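You operate a simulated robot arm through the tools that you are given. There is no shell and no other tool. Be economical: measure what you need, move in short steps, check, and stop when the job is done.

You run a simulated two-armed robot. Do the job below in one go: nothing can be reset, and whatever is moved stays where it is left.

TASK
Pick up the clear measuring jug with one hand, pass it to the other hand and put it on the top of the blue bench. Set down upright: clear measuring jug.

It is judged by the outcome, as a careful person would: the job done as asked, and still so three seconds after it is handed in. It fails if anything else is knocked over, pushed out of place, dropped, spilled or broken.

THE ROBOT
Two 7-joint arms with two-finger parallel grippers on one trunk, on a base that drives. Base frame: it is fixed to the floor where the robot stands at the start and does not move with it; the origin is under the middle of the robot, x ahead of it, y to its left, z up. Units: m, rad, N and s.
The left shoulder is at the start at [0.05, 0.165, 1.03], the right one opposite. With the tool pointing down near the work surface each hand reaches from about 0.24 to 0.7 m from the robot's upright axis, wherever it stands, measured 20 degrees to its own side. Places, roughly: clear measuring jug (8x12x13 cm) [0.7, 0, 0.9]; top of the blue bench [0.8, -3.1, 0.8]. Payload 3.91 kg a hand.
The TCP of each hand is the grasp point between the finger pads, 0.03 m short of the fingertips. In the tool frame z runs along the fingers and y along their closing line. The gripper opens to 0.11 m. The fingers are 0.02 m wide and 0.01 m thick; the gripper's body (0.048 by 0.112 m) begins 0.055 m behind the TCP.
Orientation is that of the tool frame in the base frame, as a unit quaternion [x, y, z, w]. With the fingers straight down and closing along the base's y, the tool's x points along the base's -x, its y along +y and its z along -z.

THE INTERFACE
- The arms move only by the tool apply_moves. It takes "left_series", "right_series" or both (then of equal length, played together; a hand with none holds still); each is one flat list of numbers, 7 for each row, row after row: the turn, a rotation vector about the tool's x, y, z in units of 4 degrees (1.0 is 4 degrees), then the shift along the tool's x, y, z in units of 20 mm (1.0 is 20 mm), then the closure, from 0 (fully open) to 1 (shut). In form: [rx, ry, rz, tx, ty, tz, jaw, rx, ry, rz, tx, ty, tz, jaw, ...]. A call has 1 to 10 rows; each row shifts and turns the commanded pose from where the row before left it, along the tool's axes as they then stand. A call with a number of a shift or a turn outside -1 to 1 is refused whole. Each row takes 0.2 s and may step no farther than 0.05 m and 0.15 rad from the row before; otherwise, or with a gripper value out of range, the whole call is refused. Where a pose cannot be reached the arm comes as near as it can. A force on the tool above 40 N (or 10 N above the force at the start of the call, whichever is more), or a blocked arm, ends the call early, and 0.2 s more pass. The fingers move at their own pace (about 0.045 m/s each) and stop on an object; they squeeze with about 27 N. The grip force told is the motor's: it shows also when the fingers shut on nothing. Time passes only in rows, and 0.2 s behind the last, so rows that do not move let the fingers close. The reply holds the time, the measured pose of the TCP, the force on the tool along the base axes, the opening and the grip force, in the units named above and with some noise, with the torque about the TCP (base axes, N m) and any sound that the robot's microphone picked up, and new pictures: "views" is both (left out), scene, wrist or none (wrist: the cameras of the hands that moved).
- Cameras (640 x 400 px; columns grow to the right, rows downward): "scene" is now at [0.1244, 0.0026, 1.2322]; the picture's right is [0.01, -1.00, 0.00], its down [-0.29, -0.00, -0.96] and it looks along [0.96, 0.01, -0.29] (base axes); focal length 286 px, centre (320, 200). "left" rides on the left gripper at [0.072, -0.017, -0.103] in its tool frame; the picture's right is [0.23, 0.97, 0.00], its down [-0.76, 0.18, -0.62] and it looks along [-0.61, 0.14, 0.78] (tool axes); focal length 222 px, centre (320, 200). "right" rides on the right gripper at [0.072, 0.017, -0.103] in its tool frame; the picture's right is [-0.23, 0.97, 0.00], its down [-0.76, -0.18, -0.62] and it looks along [-0.61, -0.14, 0.78] (tool axes); focal length 222 px, centre (320, 200). There is no depth. A picture from a camera that has moved, and an enlarged one, comes with that camera's place and axes in the base frame and with its lens.
- move_column(by): slides the trunk up (or, below 0, down) by that many m; the arms and the scene camera ride with it, the base frame stays. It gives what a move gives, with no picture.
- roll_base(legs): drives the robot by 1 to 6 legs, each [ahead, left, turn to the left] in m, m and rad, along the robot's own axes; the way and the turn of a leg run together, so that a leg with both is an arc; at most 1.5 m and 3.142 rad a leg. The arms and the cameras ride along, it lands a little off, and it stops where it bumps. It gives what a move gives, and a new picture of the scene camera.
- turn_head(pan, tilt): turns the head with the scene camera to pan (to the left, within 1.396 rad either way) and tilt (down, from -0.506 to 1.204), counted from straight ahead of the robot. It gives what a move gives, and a new picture of the scene camera.
- enlarge(camera, box): a new picture of the part [left, top, right, bottom] of that camera's present view, enlarged. The clock stands still meanwhile.
- hand_in(): hands the job in; it is judged then, once.

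Go step by step. Nothing tells you exact positions but the pictures and the camera data: compare them with the known pose of the tool, close in by small moves and look again before you grip or let go. The budget is 120 turns and 260 pictures, counting those below and the enlarged ones. Unless the task says otherwise, let go and move clear before handing in, and close with one line.

The tools are called as a command line: name --argument value ..., lists and objects as JSON in quotes. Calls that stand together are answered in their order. apply_moves: Moves the arms, as the interface text tells. Its arguments: {"type":"object","properties":{"left_series":{"type":"array"},"right_series":{"type":"array"},"views":{"type":"string","enum":["both","scene","wrist","none"]}},"required":[]} The other tools are called the same way: move_column (by) slides the trunk up or down; roll_base (legs) drives the base; turn_head (pan, tilt) turns the head that bears the scene camera; enlarge (camera, box) takes an enlarged picture of a part of a camera's view; hand_in () hands the job in.

At the start:

```text
t: 0.0
left_tcp_pos: [0.3783, 0.1775, 1.1234]
left_tool_rot: [-0.001, 1.0, 0.0, 0.001]
left_wrist_force: [0.1, 0.1, -0.3]
left_wrist_torque: [0.02, 0.0, -0.01]
left_opening: 0.11
left_finger_force: 0.1
right_tcp_pos: [0.336, -0.1077, 1.1263]
right_tool_rot: [0.0, 1.0, 0.001, 0.0]
right_wrist_force: [0.5, 0.6, -0.5]
right_wrist_torque: [-0.06, 0.03, 0.03]
right_opening: 0.1103
right_finger_force: 0.2
trunk travel left (down, up): [-0.25, 0.253]
robot x, y, heading: [-0.0001, -0.0012, 0.0]
head pan, tilt: [0.014, 0.29]
```

scene: 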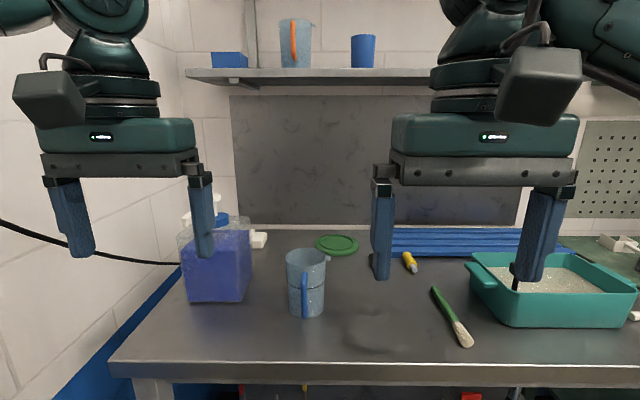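
right: 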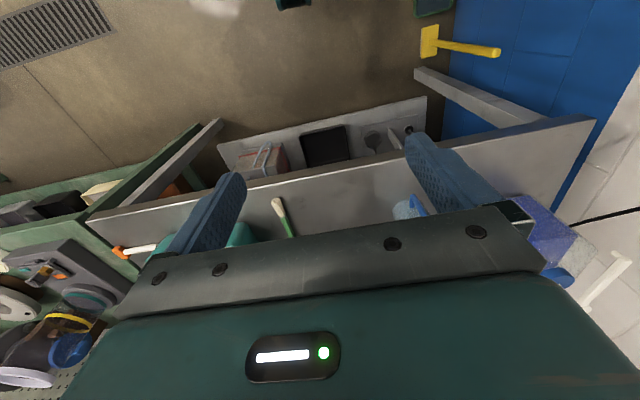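
left: 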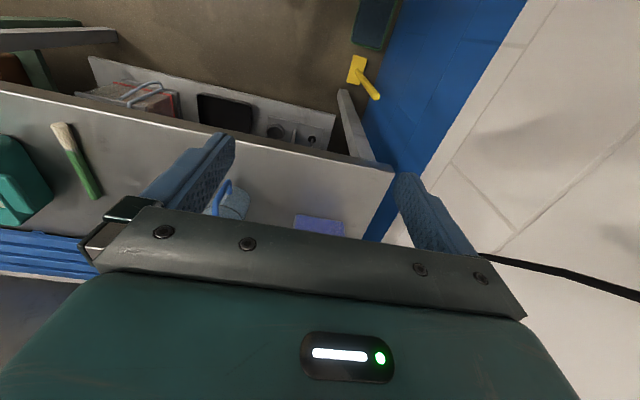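

The jug with the blue handle stands on the grey bench just ahead, with its handle toward me. I'll take a close look first.

enlarge --camera "scene" --box '[240, 220, 400, 340]'

enlarge --camera "left" --box '[160, 140, 360, 265]'

turn_head --pan -1.35 --tilt 0.3

```text
3.33 times, centred on (320, 280) of scene
camera zoom: at [0.1244, 0.0026, 1.2322], right [0.01, -1.0, 0.0], down [-0.29, 0.0, -0.96], along [0.96, 0.01, -0.29], focal length 954 px, centre (320, -67)
```

zoom: 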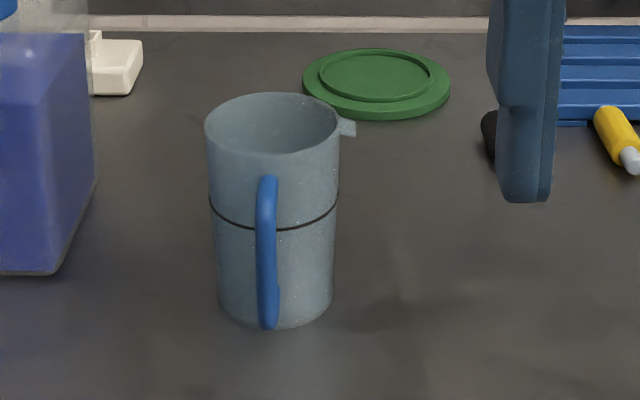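

```text
3.20 times, centred on (260, 202) of left
camera zoom: at [0.3035, 0.1612, 1.2266], right [-0.23, 0.97, 0.0], down [0.76, 0.18, 0.62], along [0.61, 0.14, -0.78], focal length 711 px, centre (512, 192)
```

zoom: 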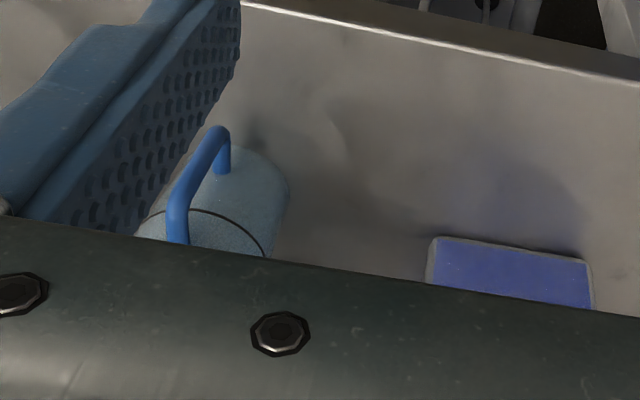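

```text
t: 1.5
left_tcp_pos: [0.3772, 0.1788, 1.1239]
left_tool_rot: [-0.001, 1.0, 0.0, 0.001]
left_wrist_force: [-0.7, -0.9, 0.5]
left_wrist_torque: [0.0, -0.04, 0.02]
left_opening: 0.1101
left_finger_force: 0.1
right_tcp_pos: [0.3354, -0.1082, 1.1275]
right_tool_rot: [0.0, 1.0, 0.001, 0.0]
right_wrist_force: [1.0, 0.1, 0.6]
right_wrist_torque: [-0.03, 0.03, 0.0]
right_opening: 0.1101
right_finger_force: 0.1
trunk travel left (down, up): [-0.25, 0.253]
robot x, y, heading: [0.0005, -0.0002, -0.003]
head pan, tilt: [-1.349, 0.3]
camera scene: at [0.0516, -0.0897, 1.2313], right [-0.98, -0.22, 0.0], down [-0.07, 0.29, -0.96], along [0.21, -0.93, -0.3], focal length 286 px, centre (320, 200)
```

scene: 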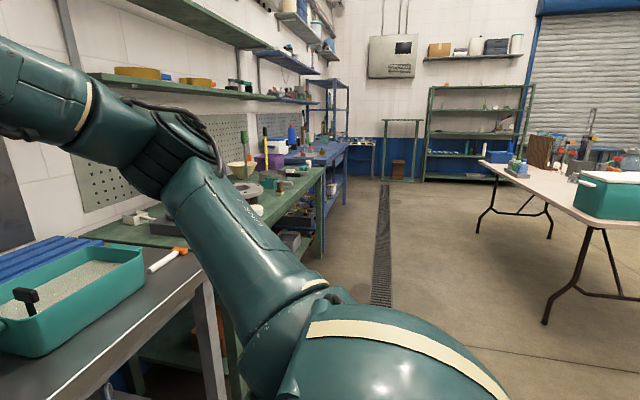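

The jug's handle bar is at about x 0.62, y 0.04, and the rim is near z 0.96. The spout points to -y. I'll take the handle with the left hand tilted, so the right hand can then take the body from above and set it down. The first step is a hover above the handle, with the right hand moved aside.

turn_head --pan 0 --tilt 0.55

apply_moves --left_series '[0, 0, 0, -0.9, -0.77, 0.55, 0, 0, 0, 0, -0.9, -0.77, 0.55, 0, 0, 0, 0, -0.9, -0.77, 0.55, 0, 0, 0, 0, -0.9, -0.77, 0.55, 0, 0, 0, 0, -0.9, -0.77, 0.55, 0, 0, 0, 0, -0.9, -0.77, 0.55, 0, 0, 0, 0, -0.9, -0.77, 0.55, 0, 0, 0, 0, -0.9, -0.77, 0.55, 0, 0, 0, 0, -0.9, -0.77, 0.55, 0]' --right_series '[0, 0, 0, 0, -0.8, 0, 0, 0, 0, 0, 0, -0.8, 0, 0, 0, 0, 0, 0, -0.8, 0, 0, 0, 0, 0, 0, -0.8, 0, 0, 0, 0, 0, 0, -0.8, 0, 0, 0, 0, 0, 0, -0.8, 0, 0, 0, 0, 0, 0, 0, 0, 0, 0, 0, 0, 0, 0, 0, 0, 0, 0, 0, 0, 0, 0, 0]' --views "none"

apply_moves --left_series '[0, -0.97, 0, 0, 0, 0, 0, 0, -0.97, 0, 0, 0, 0, 0, 0, -0.97, 0, 0, 0, 0, 0, 0, -0.97, 0, 0, 0, 0, 0, 0, -0.97, 0, 0, 0, 0, 0, 0, -0.97, 0, 0, 0, 0, 0, 0, -0.97, 0, 0, 0, 0, 0, 0, -0.97, 0, 0, 0, 0, 0, 0, -0.97, 0, 0, 0, 0, 0]'

```text
t: 3.0
left_tcp_pos: [0.3764, 0.1788, 1.1234]
left_tool_rot: [-0.001, 1.0, 0.0, 0.001]
left_wrist_force: [0.8, 0.4, 0.2]
left_wrist_torque: [-0.01, 0.0, 0.01]
left_opening: 0.11
left_finger_force: 0.1
right_tcp_pos: [0.3356, -0.1073, 1.1271]
right_tool_rot: [0.0, 1.0, 0.001, 0.0]
right_wrist_force: [0.3, 0.2, -0.4]
right_wrist_torque: [0.02, -0.03, 0.06]
right_opening: 0.11
right_finger_force: 0.1
trunk travel left (down, up): [-0.25, 0.253]
robot x, y, heading: [0.0031, 0.0009, -0.004]
head pan, tilt: [0.0, 0.55]
camera scene: at [0.1208, 0.0013, 1.2083], right [0.0, -1.0, 0.0], down [-0.52, 0.0, -0.85], along [0.85, 0.0, -0.52], focal length 286 px, centre (320, 200)
```

scene: 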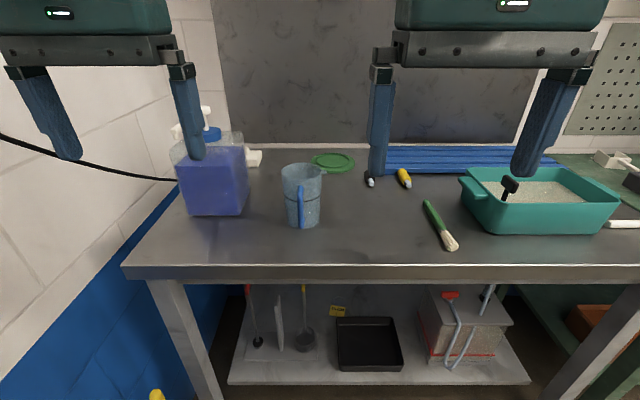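

```text
t: 5.0
left_tcp_pos: [0.4536, 0.1459, 1.0523]
left_tool_rot: [-0.001, 1.0, 0.0, 0.001]
left_wrist_force: [0.3, 0.2, -0.4]
left_wrist_torque: [0.0, -0.01, -0.01]
left_opening: 0.1099
left_finger_force: 0.1
left hand out of reach, approached as far as the arm can: row 3, 4, 5, 6, 7, 8, 9
right_tcp_pos: [0.3359, -0.2044, 1.1262]
right_tool_rot: [0.0, 1.0, 0.001, 0.0]
right_wrist_force: [-0.8, -0.6, 0.3]
right_wrist_torque: [-0.04, 0.02, -0.03]
right_opening: 0.1101
right_finger_force: 0.1
trunk travel left (down, up): [-0.25, 0.253]
robot x, y, heading: [-0.0011, 0.0017, -0.004]
head pan, tilt: [0.0, 0.55]
```

```text
t: 7.0
left_tcp_pos: [0.4535, 0.1441, 1.0534]
left_tool_rot: [-0.001, 0.953, 0.0, 0.301]
left_wrist_force: [-0.7, 0.8, -0.5]
left_wrist_torque: [0.01, -0.01, 0.0]
left_opening: 0.11
left_finger_force: 0.0
right_tcp_pos: [0.3359, -0.2055, 1.1262]
right_tool_rot: [0.0, 1.0, 0.002, 0.0]
right_wrist_force: [0.7, -0.1, -0.3]
right_wrist_torque: [-0.01, 0.0, 0.04]
right_opening: 0.1099
right_finger_force: 0.1
trunk travel left (down, up): [-0.25, 0.253]
robot x, y, heading: [0.0002, 0.0007, 0.002]
head pan, tilt: [0.0, 0.55]
camera scene: at [0.1203, 0.0005, 1.2085], right [0.0, -1.0, 0.0], down [-0.52, 0.0, -0.85], along [0.85, 0.0, -0.52], focal length 286 px, centre (320, 200)
camera left: at [0.334, 0.1275, 1.0957], right [-0.19, 0.97, -0.13], down [0.26, 0.18, 0.95], along [0.95, 0.14, -0.29], focal length 222 px, centre (320, 200)
```

scene: 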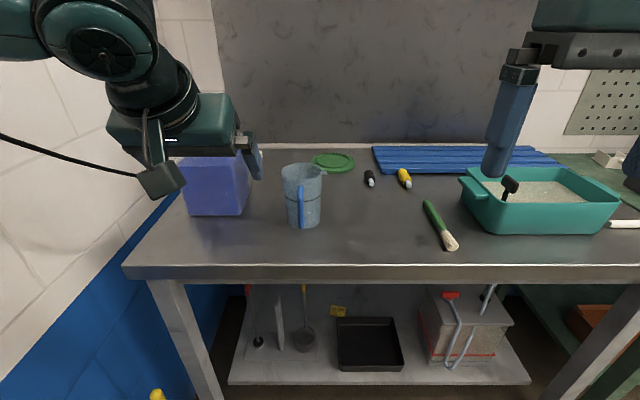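
left: 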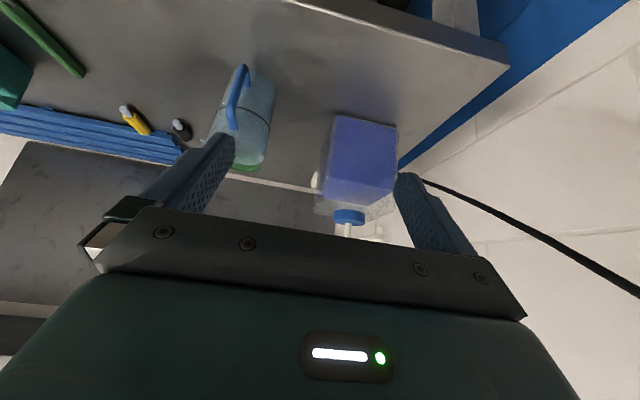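

The jug and bench are clear in view, and the left hand stopped short at its reach limit. I'll move it to y≈0.04 and see how far it goes.

apply_moves --left_series '[0, 0, 0, 0, -0.88, 0, 0, 0, 0, 0, 0, -0.88, 0, 0, 0, 0, 0, 0, -0.88, 0, 0, 0, 0, 0, 0, -0.88, 0, 0, 0, 0, 0, 0, -0.88, 0, 0, 0, 0, 0, 0, -0.88, 0, 0]' --views "wrist"

```text
t: 8.4
left_tcp_pos: [0.4552, 0.0914, 1.0522]
left_tool_rot: [-0.001, 0.954, -0.001, 0.3]
left_wrist_force: [-1.0, 0.5, 0.0]
left_wrist_torque: [0.0, 0.02, 0.01]
left_opening: 0.1099
left_finger_force: 0.0
left hand out of reach, approached as far as the arm can: row 4, 5, 6
right_tcp_pos: [0.3348, -0.2046, 1.1261]
right_tool_rot: [0.0, 1.0, 0.001, 0.0]
right_wrist_force: [0.4, -0.6, 0.1]
right_wrist_torque: [0.0, 0.03, -0.04]
right_opening: 0.1102
right_finger_force: 0.0
trunk travel left (down, up): [-0.25, 0.253]
robot x, y, heading: [0.001, -0.0017, 0.007]
head pan, tilt: [0.0, 0.55]
camera left: at [0.3357, 0.075, 1.0957], right [-0.19, 0.97, -0.13], down [0.27, 0.18, 0.95], along [0.95, 0.14, -0.29], focal length 222 px, centre (320, 200)
```

left: 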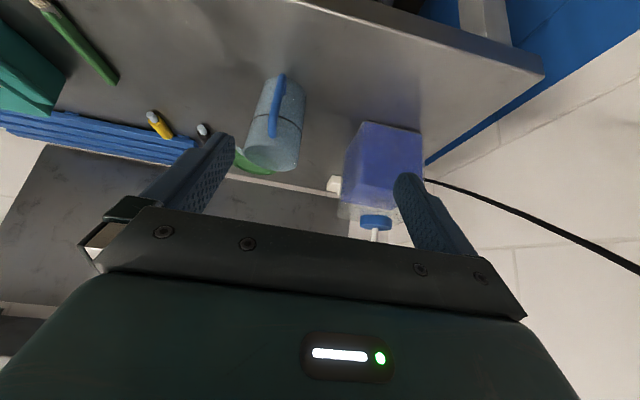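

The left hand can't reach far enough inward. I'll shift the robot a little to the right and ahead so the jug sits on the left arm's own side.

roll_base --legs '[[0, -0.12, 0], [0.08, 0, 0]]'

apply_moves --left_series '[0, 0, 0, 0, 0.8, 0, 0, 0, 0, 0, 0, 0.8, 0, 0, 0, 0, 0, 0, 0.8, 0, 0, 0, 0, 0, 0, 0.8, 0, 0]' --views "both"

```text
t: 10.8
left_tcp_pos: [0.5335, -0.0279, 1.0533]
left_tool_rot: [-0.002, 0.954, 0.0, 0.299]
left_wrist_force: [-0.7, -0.3, 0.8]
left_wrist_torque: [0.01, 0.01, -0.02]
left_opening: 0.1102
left_finger_force: 0.0
right_tcp_pos: [0.4138, -0.3238, 1.1255]
right_tool_rot: [0.001, 1.0, 0.002, 0.0]
right_wrist_force: [-0.7, 0.2, -0.5]
right_wrist_torque: [0.02, 0.01, 0.02]
right_opening: 0.11
right_finger_force: 0.0
trunk travel left (down, up): [-0.25, 0.253]
robot x, y, heading: [0.0783, -0.1222, -0.001]
head pan, tilt: [0.0, 0.55]
camera scene: at [0.1988, -0.1185, 1.2082], right [0.0, -1.0, 0.0], down [-0.52, 0.0, -0.85], along [0.85, 0.0, -0.52], focal length 286 px, centre (320, 200)
```

scene: 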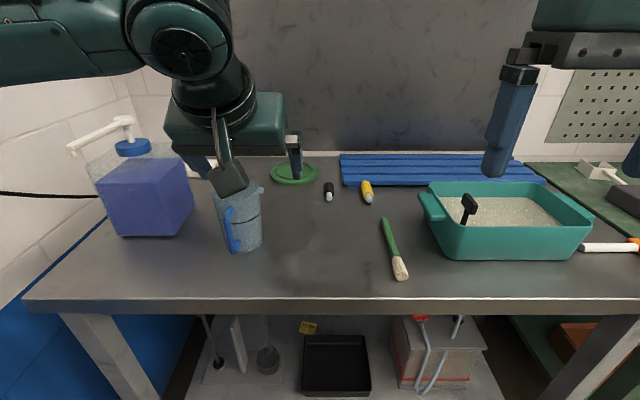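

```text
t: 11.8
left_tcp_pos: [0.5314, 0.0364, 1.0525]
left_tool_rot: [-0.001, 0.954, 0.0, 0.3]
left_wrist_force: [0.2, -0.7, -0.4]
left_wrist_torque: [-0.01, 0.03, 0.0]
left_opening: 0.1102
left_finger_force: 0.1
right_tcp_pos: [0.4127, -0.3237, 1.1267]
right_tool_rot: [0.0, 1.0, 0.001, 0.0]
right_wrist_force: [-0.3, 0.4, -0.4]
right_wrist_torque: [0.01, 0.01, -0.02]
right_opening: 0.1099
right_finger_force: 0.0
trunk travel left (down, up): [-0.25, 0.253]
robot x, y, heading: [0.0788, -0.1185, 0.006]
head pan, tilt: [0.0, 0.55]
camera scene: at [0.1981, -0.1183, 1.2083], right [0.0, -1.0, 0.0], down [-0.52, 0.0, -0.85], along [0.85, 0.0, -0.52], focal length 286 px, centre (320, 200)
camera left: at [0.4123, 0.0194, 1.0952], right [-0.19, 0.97, -0.13], down [0.27, 0.18, 0.95], along [0.95, 0.14, -0.29], focal length 222 px, centre (320, 200)
```

scene: 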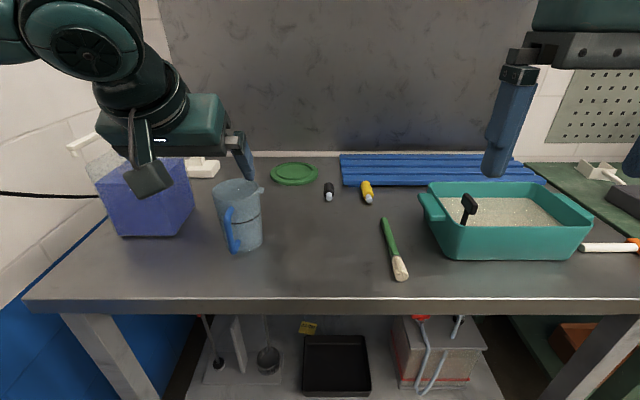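
left: 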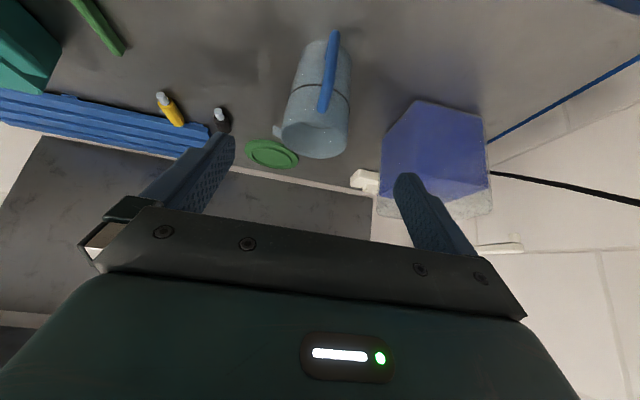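

The left hand now sits in line with the jug. I'll measure the handle from two views.

enlarge --camera "scene" --box '[180, 160, 300, 270]'

enlarge --camera "left" --box '[240, 10, 400, 170]'

```text
3.64 times, centred on (240, 215) of scene
camera zoom: at [0.1981, -0.1183, 1.2083], right [0.0, -1.0, 0.0], down [-0.52, 0.0, -0.85], along [0.85, 0.0, -0.52], focal length 1041 px, centre (611, 146)
```

zoom: 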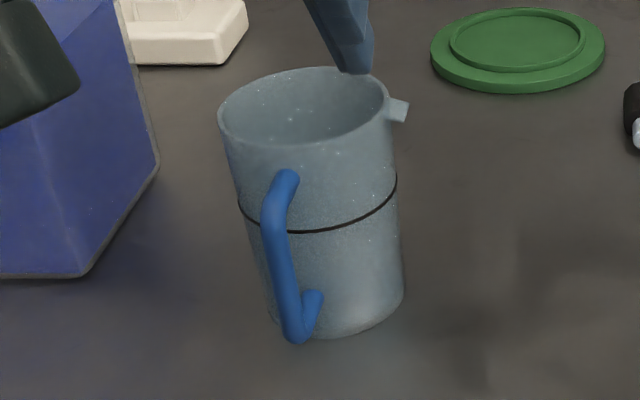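

```text
2.50 times, centred on (320, 90) of left
camera zoom: at [0.4123, 0.0194, 1.0952], right [-0.19, 0.97, -0.13], down [0.27, 0.18, 0.95], along [0.95, 0.14, -0.29], focal length 555 px, centre (320, 475)
```

zoom: 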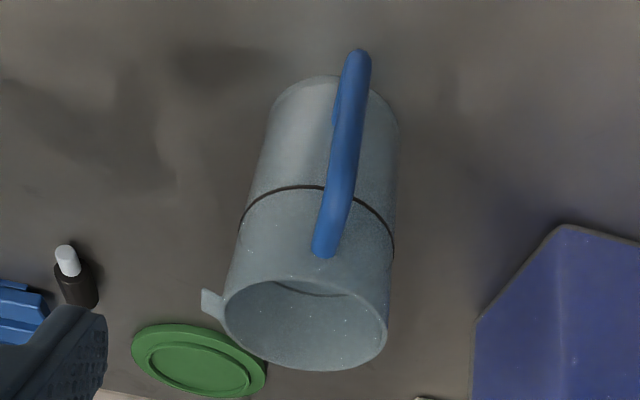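

The handle bar is at about (0.587, 0.036) from z 0.86 to 0.935. The jug axis is at (0.657, 0.037), with the rim at about z 0.948. I'll advance along the tool axis to about 2 cm short of the bar.

apply_moves --left_series '[0, 0, 0, 0.7, 0, 0, 0, 0, 0, 0, 0.7, 0, 0, 0, 0, 0, 0, 0.7, 0, 0, 0, 0, 0, 0, 0, 0, 0.9, 0, 0, 0, 0, 0, 0, 0.9, 0, 0, 0, 0, 0, 0, 0.9, 0, 0, 0, 0, 0, 0, 0.9, 0, 0, 0, 0, 0, 0, 0.9, 0, 0, 0, 0, 0, 0, 0.9, 0]'

```text
t: 13.8
left_tcp_pos: [0.561, 0.0366, 0.9386]
left_tool_rot: [-0.001, 0.954, 0.0, 0.3]
left_wrist_force: [-0.5, 1.1, -0.9]
left_wrist_torque: [0.01, -0.01, -0.02]
left_opening: 0.1099
left_finger_force: 0.0
right_tcp_pos: [0.4136, -0.3235, 1.1267]
right_tool_rot: [0.0, 1.0, 0.001, 0.0]
right_wrist_force: [-0.1, 1.1, 0.5]
right_wrist_torque: [-0.01, 0.0, 0.0]
right_opening: 0.1099
right_finger_force: 0.1
trunk travel left (down, up): [-0.25, 0.253]
robot x, y, heading: [0.0762, -0.1201, 0.001]
head pan, tilt: [0.0, 0.55]
camera scene: at [0.1984, -0.1184, 1.2083], right [0.0, -1.0, 0.0], down [-0.52, 0.0, -0.85], along [0.85, 0.0, -0.52], focal length 286 px, centre (320, 200)
camera left: at [0.4411, 0.0196, 0.9822], right [-0.19, 0.97, -0.13], down [0.27, 0.18, 0.95], along [0.95, 0.14, -0.29], focal length 222 px, centre (320, 200)
```

scene: 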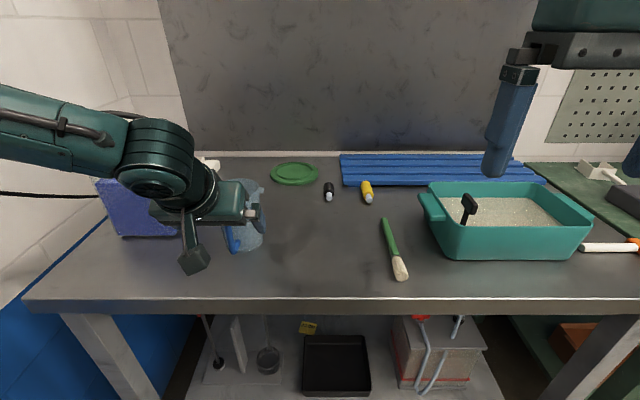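
left: 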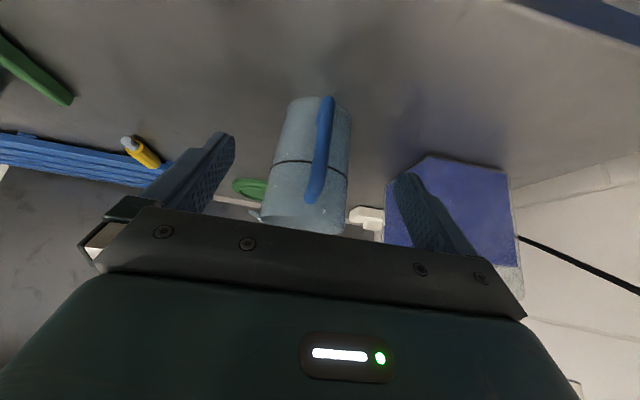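

The handle lies midway between the fingers. I'll advance the last 4 cm and look again before gripping.

apply_moves --left_series '[0, 0, 0, 0, 0, 0.97, 0, 0, 0, 0, 0, 0.97, 0, 0]' --views "wrist"

enlarge --camera "scene" --box '[160, 160, 320, 270]'

```text
t: 14.4
left_tcp_pos: [0.5721, 0.056, 0.9243]
left_tool_rot: [-0.002, 0.954, 0.0, 0.301]
left_wrist_force: [-0.2, -0.3, -0.9]
left_wrist_torque: [0.03, 0.0, -0.04]
left_opening: 0.11
left_finger_force: 0.0
right_tcp_pos: [0.4126, -0.3239, 1.1267]
right_tool_rot: [-0.001, 1.0, 0.0, 0.001]
right_wrist_force: [0.3, 1.0, 0.1]
right_wrist_torque: [-0.03, -0.01, -0.02]
right_opening: 0.1101
right_finger_force: 0.0
trunk travel left (down, up): [-0.25, 0.253]
robot x, y, heading: [0.0807, -0.1184, 0.005]
head pan, tilt: [0.0, 0.55]
camera left: at [0.4523, 0.0398, 0.9672], right [-0.19, 0.97, -0.13], down [0.27, 0.18, 0.95], along [0.95, 0.14, -0.29], focal length 222 px, centre (320, 200)
```

left: 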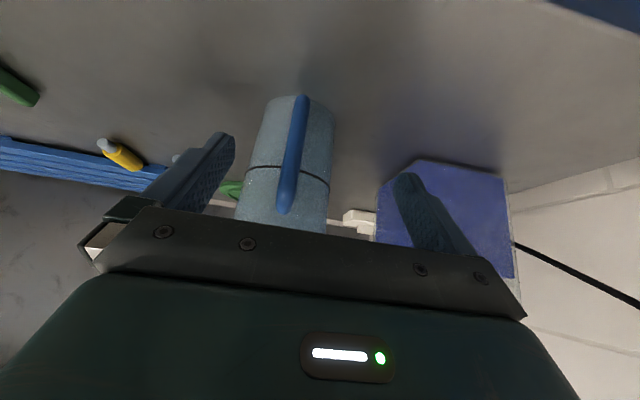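

```text
3.64 times, centred on (240, 215) of scene
camera zoom: at [0.1981, -0.1183, 1.2083], right [0.0, -1.0, 0.0], down [-0.52, 0.0, -0.85], along [0.85, 0.0, -0.52], focal length 1041 px, centre (611, 146)
```

zoom: 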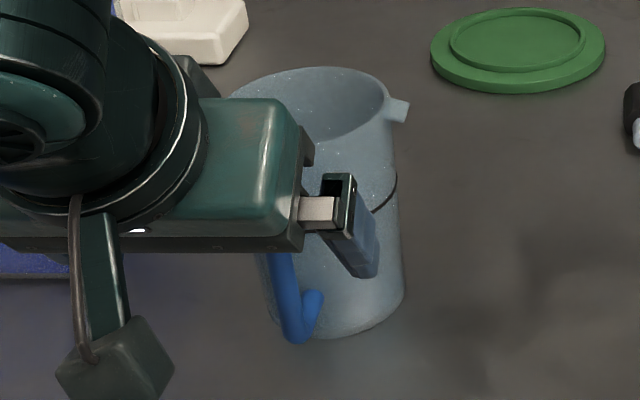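

The hand drifted 2 cm to +y during that move. I'll correct sideways and check.

apply_moves --left_series '[0, 0, 0, 0, -0.5, 0, 0, 0, 0, 0, 0, -0.5, 0, 0]' --views "both"

```text
t: 15.0
left_tcp_pos: [0.5717, 0.0376, 0.9243]
left_tool_rot: [-0.002, 0.954, 0.0, 0.301]
left_wrist_force: [0.3, 0.2, -0.6]
left_wrist_torque: [-0.03, 0.01, 0.0]
left_opening: 0.1101
left_finger_force: 0.0
right_tcp_pos: [0.413, -0.3235, 1.1258]
right_tool_rot: [-0.001, 1.0, 0.001, 0.0]
right_wrist_force: [-0.4, 0.3, 0.3]
right_wrist_torque: [0.02, -0.01, -0.03]
right_opening: 0.1097
right_finger_force: 0.0
trunk travel left (down, up): [-0.25, 0.253]
robot x, y, heading: [0.0815, -0.1185, 0.001]
head pan, tilt: [0.0, 0.55]
camera scene: at [0.1983, -0.1185, 1.2083], right [0.0, -1.0, 0.0], down [-0.52, 0.0, -0.85], along [0.85, 0.0, -0.52], focal length 286 px, centre (320, 200)
camera left: at [0.4521, 0.0192, 0.9675], right [-0.19, 0.97, -0.13], down [0.27, 0.18, 0.95], along [0.95, 0.14, -0.29], focal length 222 px, centre (320, 200)
```

scene: 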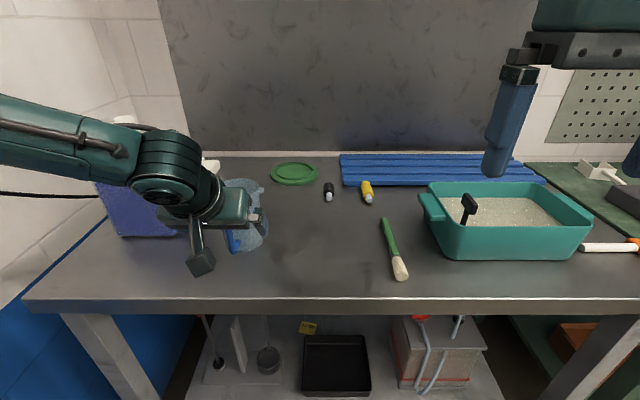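
left: 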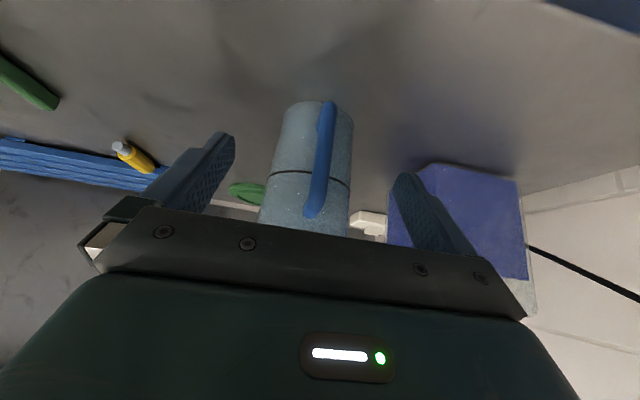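

The y correction worked. I'll advance one step and check the reading.

apply_moves --left_series '[0, 0, 0, 0, 0, 0.5, 0, 0, 0, 0, 0, 0.5, 0, 0]' --views "wrist"

```text
t: 15.6
left_tcp_pos: [0.5765, 0.0446, 0.9164]
left_tool_rot: [-0.002, 0.954, 0.0, 0.301]
left_wrist_force: [-0.3, 0.5, 0.5]
left_wrist_torque: [0.0, -0.01, 0.01]
left_opening: 0.11
left_finger_force: 0.1
right_tcp_pos: [0.4132, -0.3236, 1.1263]
right_tool_rot: [-0.001, 1.0, 0.0, 0.0]
right_wrist_force: [-0.5, 0.2, -0.2]
right_wrist_torque: [0.0, -0.01, 0.02]
right_opening: 0.1099
right_finger_force: 0.1
trunk travel left (down, up): [-0.25, 0.253]
robot x, y, heading: [0.077, -0.1208, 0.002]
head pan, tilt: [0.0, 0.55]
camera left: at [0.4574, 0.0284, 0.9593], right [-0.19, 0.97, -0.13], down [0.27, 0.18, 0.95], along [0.95, 0.14, -0.29], focal length 222 px, centre (320, 200)
```

left: 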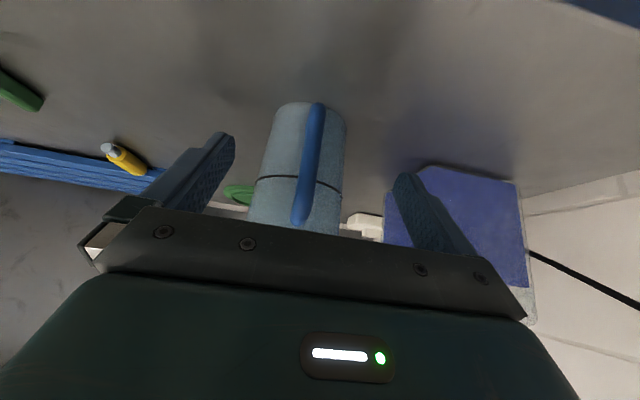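

It's still drifting slightly, so I'll make a small combined step to recentre on the handle and finish the advance.

apply_moves --left_series '[0, 0, 0, 0, -0.4, 0.3, 0, 0, 0, 0, 0, -0.4, 0.4, 0]' --views "wrist"

enlarge --camera "left" --box '[200, 80, 440, 240]'

enlarge --camera "scene" --box '[160, 160, 320, 270]'

```text
t: 16.2
left_tcp_pos: [0.5858, 0.0295, 0.9052]
left_tool_rot: [-0.002, 0.954, 0.0, 0.301]
left_wrist_force: [-0.5, -0.4, -0.1]
left_wrist_torque: [-0.02, 0.0, -0.03]
left_opening: 0.1101
left_finger_force: 0.0
right_tcp_pos: [0.4136, -0.3233, 1.1267]
right_tool_rot: [0.0, 1.0, 0.001, -0.001]
right_wrist_force: [-0.3, -0.2, -0.3]
right_wrist_torque: [0.0, 0.02, 0.02]
right_opening: 0.1098
right_finger_force: 0.1
trunk travel left (down, up): [-0.25, 0.253]
robot x, y, heading: [0.0779, -0.1181, -0.003]
head pan, tilt: [0.0, 0.55]
camera left: at [0.4658, 0.0121, 0.9475], right [-0.19, 0.97, -0.13], down [0.27, 0.18, 0.95], along [0.95, 0.14, -0.29], focal length 222 px, centre (320, 200)
```

left: 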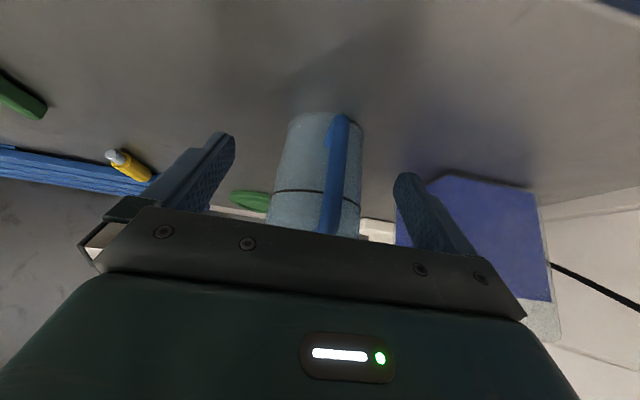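

```text
2.50 times, centred on (320, 160) of left
camera zoom: at [0.4658, 0.0121, 0.9475], right [-0.19, 0.97, -0.13], down [0.27, 0.18, 0.95], along [0.95, 0.14, -0.29], focal length 555 px, centre (320, 300)
```

zoom: 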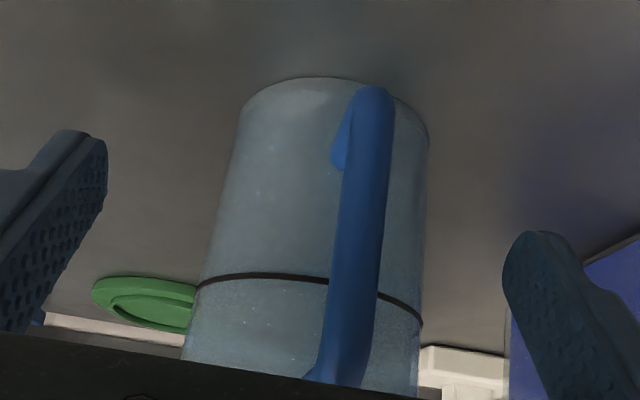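

```text
3.64 times, centred on (240, 215) of scene
camera zoom: at [0.1983, -0.1184, 1.2083], right [0.0, -1.0, 0.0], down [-0.52, 0.0, -0.85], along [0.85, 0.0, -0.52], focal length 1041 px, centre (611, 146)
```

zoom: 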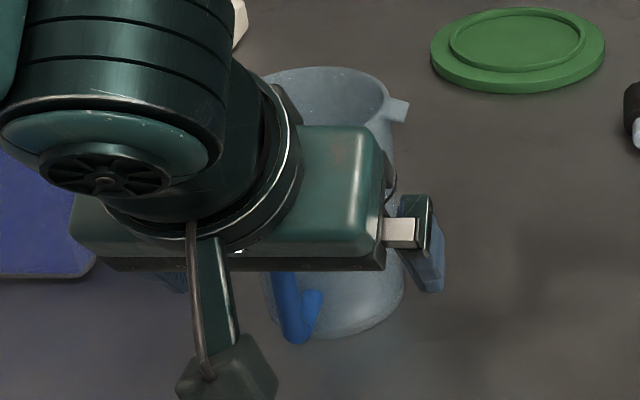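

Depth is right, and the handle is about 8 mm to +y of the finger centre. I'll shift and then close gently.

apply_moves --left_series '[0, 0, 0, 0, 0.4, 0, 0]' --views "wrist"

```text
t: 16.6
left_tcp_pos: [0.5849, 0.0368, 0.9044]
left_tool_rot: [-0.001, 0.954, 0.0, 0.3]
left_wrist_force: [0.3, 0.0, 0.1]
left_wrist_torque: [-0.01, 0.03, -0.03]
left_opening: 0.11
left_finger_force: 0.2
right_tcp_pos: [0.4127, -0.3235, 1.1267]
right_tool_rot: [0.0, 1.0, 0.001, 0.001]
right_wrist_force: [-0.2, 0.7, 0.9]
right_wrist_torque: [-0.01, 0.01, -0.02]
right_opening: 0.1098
right_finger_force: 0.0
trunk travel left (down, up): [-0.25, 0.253]
robot x, y, heading: [0.0742, -0.1208, 0.002]
head pan, tilt: [0.0, 0.55]
camera left: at [0.4651, 0.0207, 0.9475], right [-0.19, 0.97, -0.13], down [0.27, 0.18, 0.95], along [0.95, 0.14, -0.29], focal length 222 px, centre (320, 200)
```

left: 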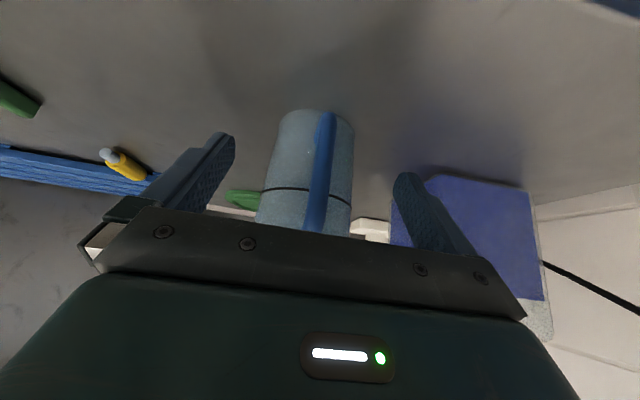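

The handle is centred between the fingers, so I'll close on it.

apply_moves --left_series '[0, 0, 0, 0, 0, 0, 0.5, 0, 0, 0, 0, 0, 0, 0.7, 0, 0, 0, 0, 0, 0, 0.85, 0, 0, 0, 0, 0, 0, 1, 0, 0, 0, 0, 0, 0, 1, 0, 0, 0, 0, 0, 0, 1, 0, 0, 0, 0, 0, 0, 1, 0, 0, 0, 0, 0, 0, 1]' --views "both"

```text
t: 18.4
left_tcp_pos: [0.5829, 0.0388, 0.9049]
left_tool_rot: [-0.001, 0.954, -0.001, 0.301]
left_wrist_force: [0.1, 0.6, -0.2]
left_wrist_torque: [0.05, -0.02, 0.04]
left_opening: 0.0115
left_finger_force: 27.0
right_tcp_pos: [0.4129, -0.3235, 1.1268]
right_tool_rot: [0.0, 1.0, 0.001, 0.001]
right_wrist_force: [-0.3, -0.4, 0.5]
right_wrist_torque: [-0.03, -0.02, -0.01]
right_opening: 0.1103
right_finger_force: 0.1
trunk travel left (down, up): [-0.25, 0.253]
robot x, y, heading: [0.0772, -0.1177, 0.006]
head pan, tilt: [0.0, 0.55]
camera scene: at [0.1982, -0.1184, 1.2083], right [0.0, -1.0, 0.0], down [-0.52, 0.0, -0.85], along [0.85, 0.0, -0.52], focal length 286 px, centre (320, 200)
camera left: at [0.4651, 0.0208, 0.9475], right [-0.19, 0.97, -0.13], down [0.27, 0.18, 0.95], along [0.95, 0.14, -0.29], focal length 222 px, centre (320, 200)
```

scene: 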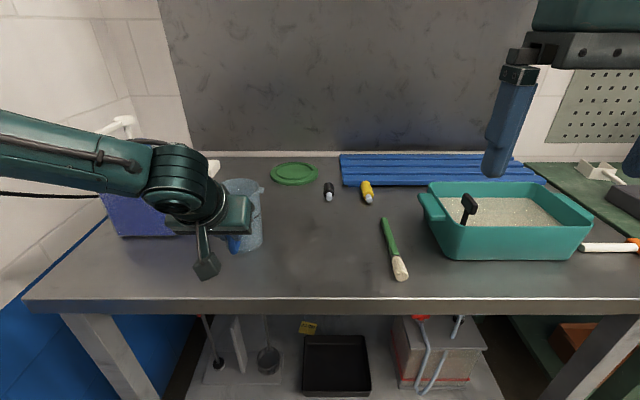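
left: 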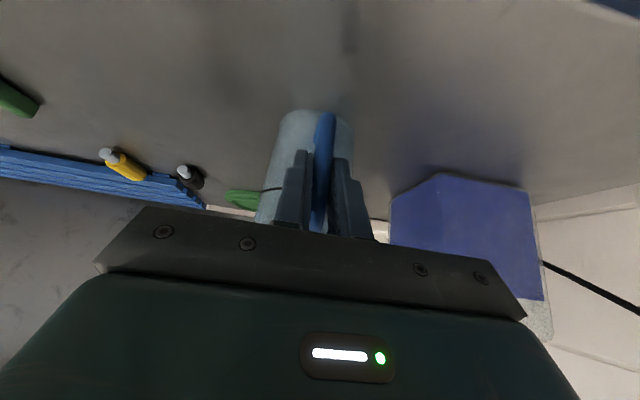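

The grip is solid with 11.5 mm of handle between the pads. I'll lift straight up 6 cm slowly.

apply_moves --left_series '[0, 0, 0, -0.28, 0, -0.41, 1, 0, 0, 0, -0.28, 0, -0.41, 1, 0, 0, 0, -0.28, 0, -0.41, 1, 0, 0, 0, -0.28, 0, -0.41, 1, 0, 0, 0, -0.28, 0, -0.41, 1, 0, 0, 0, -0.28, 0, -0.41, 1]' --views "both"

```text
t: 19.8
left_tcp_pos: [0.5833, 0.0367, 0.9638]
left_tool_rot: [-0.002, 0.954, 0.001, 0.3]
left_wrist_force: [0.8, 0.2, -1.5]
left_wrist_torque: [0.0, 0.16, 0.03]
left_opening: 0.0117
left_finger_force: 26.8
right_tcp_pos: [0.4138, -0.323, 1.1261]
right_tool_rot: [0.0, 1.0, 0.001, 0.0]
right_wrist_force: [0.4, 0.6, 0.2]
right_wrist_torque: [-0.05, -0.02, -0.03]
right_opening: 0.1098
right_finger_force: 0.1
trunk travel left (down, up): [-0.25, 0.253]
robot x, y, heading: [0.0795, -0.119, 0.001]
head pan, tilt: [0.0, 0.55]
camera scene: at [0.1983, -0.1185, 1.2083], right [0.0, -1.0, 0.0], down [-0.52, 0.0, -0.85], along [0.85, 0.0, -0.52], focal length 286 px, centre (320, 200)
camera left: at [0.4637, 0.0196, 1.0076], right [-0.19, 0.97, -0.13], down [0.27, 0.18, 0.95], along [0.94, 0.14, -0.29], focal length 222 px, centre (320, 200)
```

scene: 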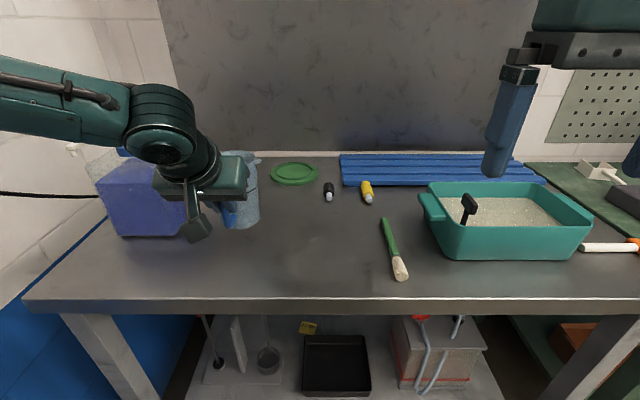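
left: 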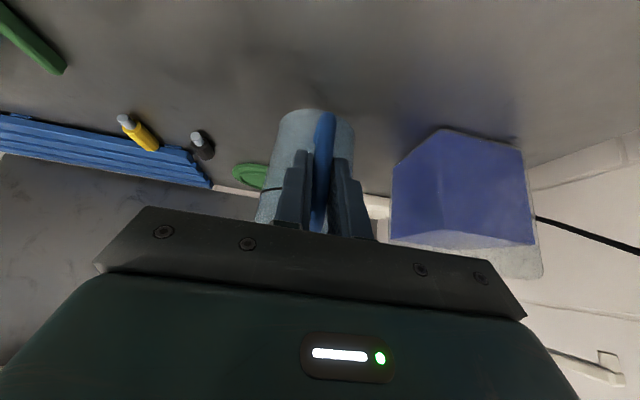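

The jug is held upright at about 0.15 kg. I'll lift a bit more and back away from the bench to get free space for the handover.

apply_moves --left_series '[0, 0, 0, -0.28, 0, -0.41, 1, 0, 0, 0, -0.28, 0, -0.41, 1, 0, 0, 0, -0.28, 0, -0.41, 1, 0, 0, 0, -0.28, 0, -0.41, 1]' --views "none"

roll_base --legs '[[-0.3, 0, 0]]'

```text
t: 20.8
left_tcp_pos: [0.5834, 0.0376, 1.0042]
left_tool_rot: [-0.002, 0.954, -0.001, 0.3]
left_wrist_force: [-0.1, -0.8, -1.5]
left_wrist_torque: [0.03, 0.15, 0.02]
left_opening: 0.0117
left_finger_force: 27.3
right_tcp_pos: [0.4144, -0.3241, 1.1271]
right_tool_rot: [0.0, 1.0, 0.001, -0.001]
right_wrist_force: [-0.6, 0.3, -0.2]
right_wrist_torque: [0.01, -0.03, -0.03]
right_opening: 0.1101
right_finger_force: 0.1
trunk travel left (down, up): [-0.25, 0.253]
robot x, y, heading: [0.079, -0.1233, -0.001]
head pan, tilt: [0.0, 0.55]
```

```text
t: 22.8
left_tcp_pos: [0.2849, 0.0352, 1.0054]
left_tool_rot: [0.0, 0.954, 0.0, 0.3]
left_wrist_force: [0.8, 0.3, -1.3]
left_wrist_torque: [-0.03, 0.18, -0.04]
left_opening: 0.0116
left_finger_force: 27.2
right_tcp_pos: [0.1136, -0.3238, 1.1267]
right_tool_rot: [0.002, 1.0, 0.001, 0.0]
right_wrist_force: [0.2, 0.5, -0.1]
right_wrist_torque: [-0.01, 0.03, -0.03]
right_opening: 0.1101
right_finger_force: 0.0
trunk travel left (down, up): [-0.25, 0.253]
robot x, y, heading: [-0.2191, -0.1196, -0.002]
head pan, tilt: [0.0, 0.55]
camera scene: at [-0.1009, -0.1187, 1.2083], right [0.0, -1.0, 0.0], down [-0.52, 0.0, -0.85], along [0.85, 0.0, -0.52], focal length 286 px, centre (320, 200)
```

scene: 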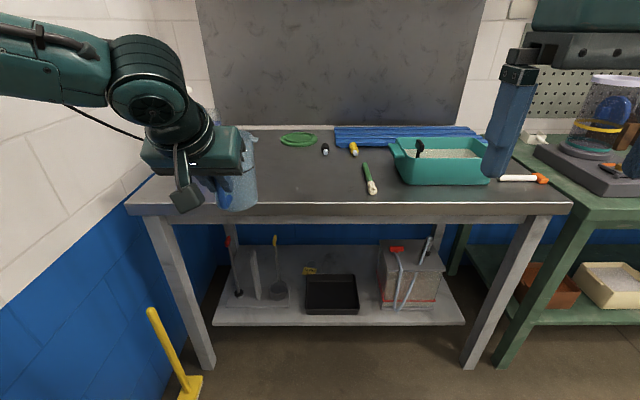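

The jug hangs upright, but the wall is close on the left. I'll drive right to open floor before turning the jug for the handover.

roll_base --legs '[[0, -1.2, 0]]'

apply_moves --left_series '[0.574, 0, 0.819, 0, 0, 0, 1, 0.574, 0, 0.819, 0, 0, 0, 1, 0.574, 0, 0.819, 0, 0, 0, 1, 0.574, 0, 0.819, 0, 0, 0, 1, 0.574, 0, 0.819, 0, 0, 0, 1, 0.574, 0, 0.819, 0, 0, 0, 1, 0.574, 0, 0.819, 0, 0, 0, 1, 0.574, 0, 0.819, 0, 0, 0, 1]' --views "scene"

```text
t: 33.6
left_tcp_pos: [0.2857, -1.1639, 1.0032]
left_tool_rot: [-0.004, 0.954, 0.001, 0.3]
left_wrist_force: [-0.9, -0.2, -2.3]
left_wrist_torque: [0.01, 0.16, -0.06]
left_opening: 0.0119
left_finger_force: 27.0
right_tcp_pos: [0.1179, -1.525, 1.1266]
right_tool_rot: [-0.005, 1.0, 0.001, 0.0]
right_wrist_force: [0.0, 0.5, -0.1]
right_wrist_torque: [-0.02, 0.0, 0.0]
right_opening: 0.1099
right_finger_force: 0.1
trunk travel left (down, up): [-0.25, 0.253]
robot x, y, heading: [-0.217, -1.3251, 0.008]
head pan, tilt: [0.0, 0.55]
camera scene: at [-0.0982, -1.3216, 1.2083], right [0.01, -1.0, 0.0], down [-0.52, 0.0, -0.85], along [0.85, 0.01, -0.52], focal length 286 px, centre (320, 200)
```

scene: 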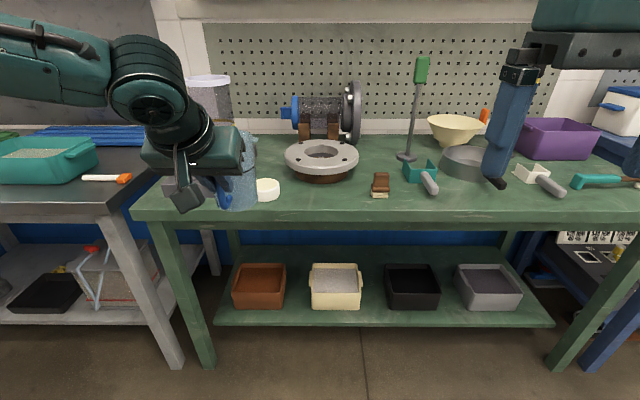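

```text
t: 35.4
left_tcp_pos: [0.2856, -1.1634, 1.0046]
left_tool_rot: [0.26, 0.918, -0.082, 0.288]
left_wrist_force: [0.3, 0.2, -1.9]
left_wrist_torque: [0.1, 0.13, 0.02]
left_opening: 0.0117
left_finger_force: 26.7
right_tcp_pos: [0.1181, -1.5249, 1.1267]
right_tool_rot: [-0.004, 1.0, 0.001, 0.0]
right_wrist_force: [0.4, 0.0, -0.1]
right_wrist_torque: [0.0, -0.04, 0.03]
right_opening: 0.1099
right_finger_force: 0.1
trunk travel left (down, up): [-0.25, 0.253]
robot x, y, heading: [-0.2204, -1.3199, 0.006]
head pan, tilt: [0.0, 0.55]
camera scene: at [-0.0982, -1.3215, 1.2083], right [0.01, -1.0, 0.0], down [-0.52, 0.0, -0.85], along [0.85, 0.01, -0.52], focal length 286 px, centre (320, 200)
```

scene: 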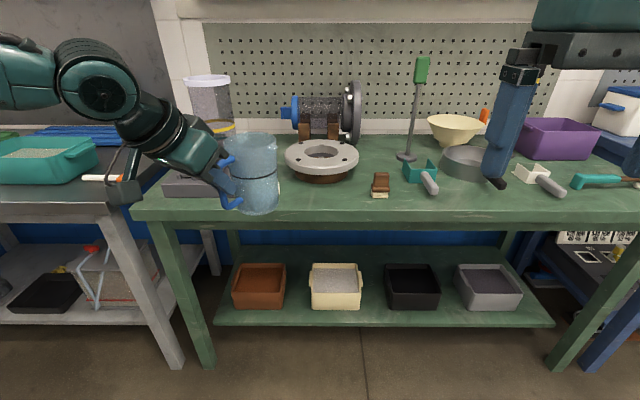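

That went well. I'll continue yawing to about 64° in total.

apply_moves --left_series '[0.574, 0, 0.819, 0, 0, 0, 1, 0.574, 0, 0.819, 0, 0, 0, 1, 0.574, 0, 0.819, 0, 0, 0, 1, 0.574, 0, 0.819, 0, 0, 0, 1, 0.574, 0, 0.819, 0, 0, 0, 1, 0.574, 0, 0.819, 0, 0, 0, 1, 0.574, 0, 0.819, 0, 0, 0, 1, 0.574, 0, 0.819, 0, 0, 0, 1]' --views "scene"

```text
t: 37.2
left_tcp_pos: [0.286, -1.1639, 1.0035]
left_tool_rot: [0.503, 0.81, -0.16, 0.256]
left_wrist_force: [-0.7, -0.6, -1.1]
left_wrist_torque: [0.17, 0.05, -0.05]
left_opening: 0.0118
left_finger_force: 27.1
right_tcp_pos: [0.1177, -1.5259, 1.1264]
right_tool_rot: [-0.004, 1.0, 0.001, 0.0]
right_wrist_force: [-0.6, -0.2, -0.3]
right_wrist_torque: [0.01, -0.02, -0.04]
right_opening: 0.1102
right_finger_force: 0.0
trunk travel left (down, up): [-0.25, 0.253]
robot x, y, heading: [-0.219, -1.3234, 0.006]
head pan, tilt: [0.0, 0.55]
camera scene: at [-0.0982, -1.3215, 1.2083], right [0.01, -1.0, 0.0], down [-0.52, 0.0, -0.85], along [0.85, 0.01, -0.52], focal length 286 px, centre (320, 200)
```

scene: 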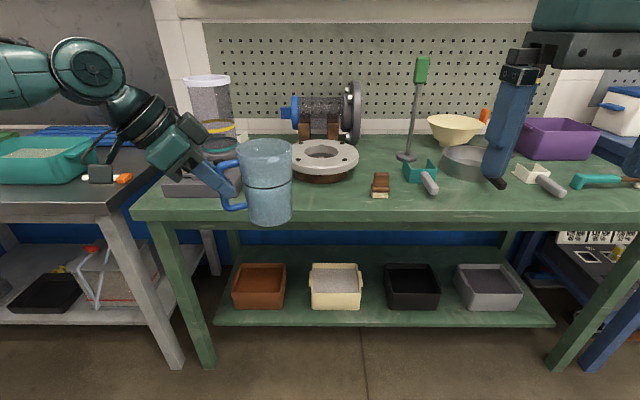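

The jug is upright with the handle toward the left hand. Next I'll bring it to the middle in front of the chest and lower it a bit.

apply_moves --left_series '[0, 0, 0, -0.174, -0.689, 0.427, 1, 0, 0, 0, -0.174, -0.689, 0.427, 1, 0, 0, 0, -0.174, -0.689, 0.427, 1, 0, 0, 0, -0.174, -0.689, 0.427, 1, 0, 0, 0, -0.174, -0.689, 0.427, 1, 0, 0, 0, -0.174, -0.689, 0.427, 1, 0, 0, 0, -0.174, -0.689, 0.427, 1, 0, 0, 0, -0.174, -0.689, 0.427, 1, 0, 0, 0, -0.174, -0.689, 0.427, 1, 0, 0, 0, -0.174, -0.689, 0.427, 1]' --views "scene"

```text
t: 39.4
left_tcp_pos: [0.1984, -1.2952, 0.9553]
left_tool_rot: [0.502, 0.811, -0.16, 0.256]
left_wrist_force: [-0.3, -0.5, -1.6]
left_wrist_torque: [0.1, 0.06, 0.01]
left_opening: 0.0115
left_finger_force: 27.0
right_tcp_pos: [0.1182, -1.5254, 1.1265]
right_tool_rot: [-0.004, 1.0, 0.001, 0.0]
right_wrist_force: [-0.6, -0.1, 0.1]
right_wrist_torque: [0.03, -0.02, -0.01]
right_opening: 0.1102
right_finger_force: 0.1
trunk travel left (down, up): [-0.25, 0.253]
robot x, y, heading: [-0.218, -1.3234, 0.014]
head pan, tilt: [0.0, 0.55]
camera scene: at [-0.0981, -1.3215, 1.2082], right [0.01, -1.0, 0.0], down [-0.52, 0.0, -0.85], along [0.85, 0.01, -0.52], focal length 286 px, centre (320, 200)
```

scene: 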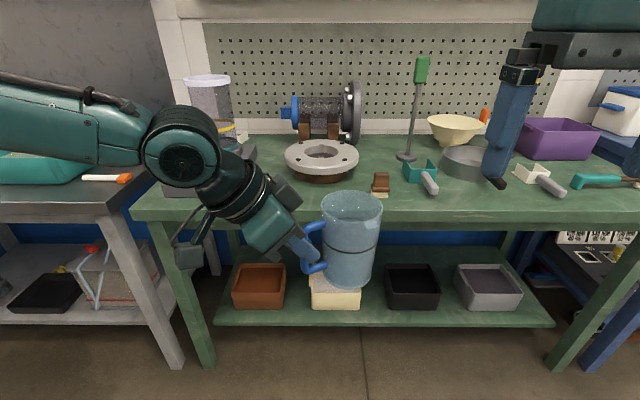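

The jug axis is at (0.230, -1.360) and the rim is at z 0.998. The arms reach farther when low, so I'll lower the jug 10 cm and shift it 5 cm toward the right hand.

apply_moves --left_series '[0, 0, 0, 0.147, -0.156, 0.769, 1, 0, 0, 0, 0.147, -0.156, 0.769, 1, 0, 0, 0, 0.147, -0.156, 0.769, 1, 0, 0, 0, 0.147, -0.156, 0.769, 1, 0, 0, 0, 0.147, -0.156, 0.769, 1, 0, 0, 0, 0.147, -0.156, 0.769, 1, 0, 0, 0, 0.147, -0.156, 0.769, 1]' --views "scene"

```text
t: 41.0
left_tcp_pos: [0.1905, -1.3098, 0.8671]
left_tool_rot: [0.503, 0.81, -0.16, 0.256]
left_wrist_force: [0.6, 0.5, -1.6]
left_wrist_torque: [0.13, 0.05, -0.01]
left_opening: 0.0115
left_finger_force: 27.1
left hand out of reach, approached as far as the arm can: row 4, 5, 6, 7
right_tcp_pos: [0.1172, -1.5267, 1.1262]
right_tool_rot: [-0.003, 1.0, 0.001, 0.0]
right_wrist_force: [-0.1, -0.1, 0.1]
right_wrist_torque: [0.02, 0.02, 0.03]
right_opening: 0.1102
right_finger_force: 0.2
trunk travel left (down, up): [-0.25, 0.253]
robot x, y, heading: [-0.2185, -1.3255, 0.008]
head pan, tilt: [0.0, 0.55]
camera scene: at [-0.0983, -1.3216, 1.2083], right [0.01, -1.0, 0.0], down [-0.52, 0.0, -0.85], along [0.85, 0.01, -0.52], focal length 286 px, centre (320, 200)
```

scene: 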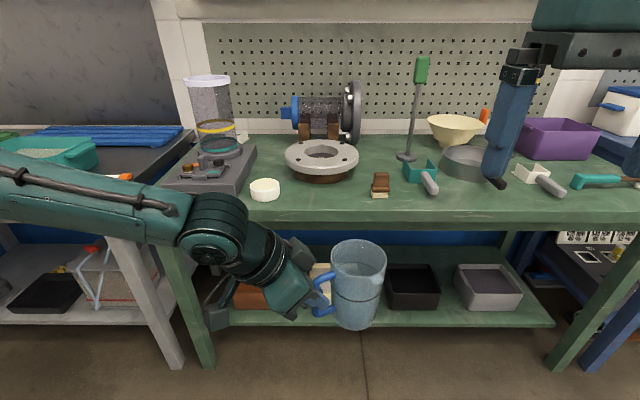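

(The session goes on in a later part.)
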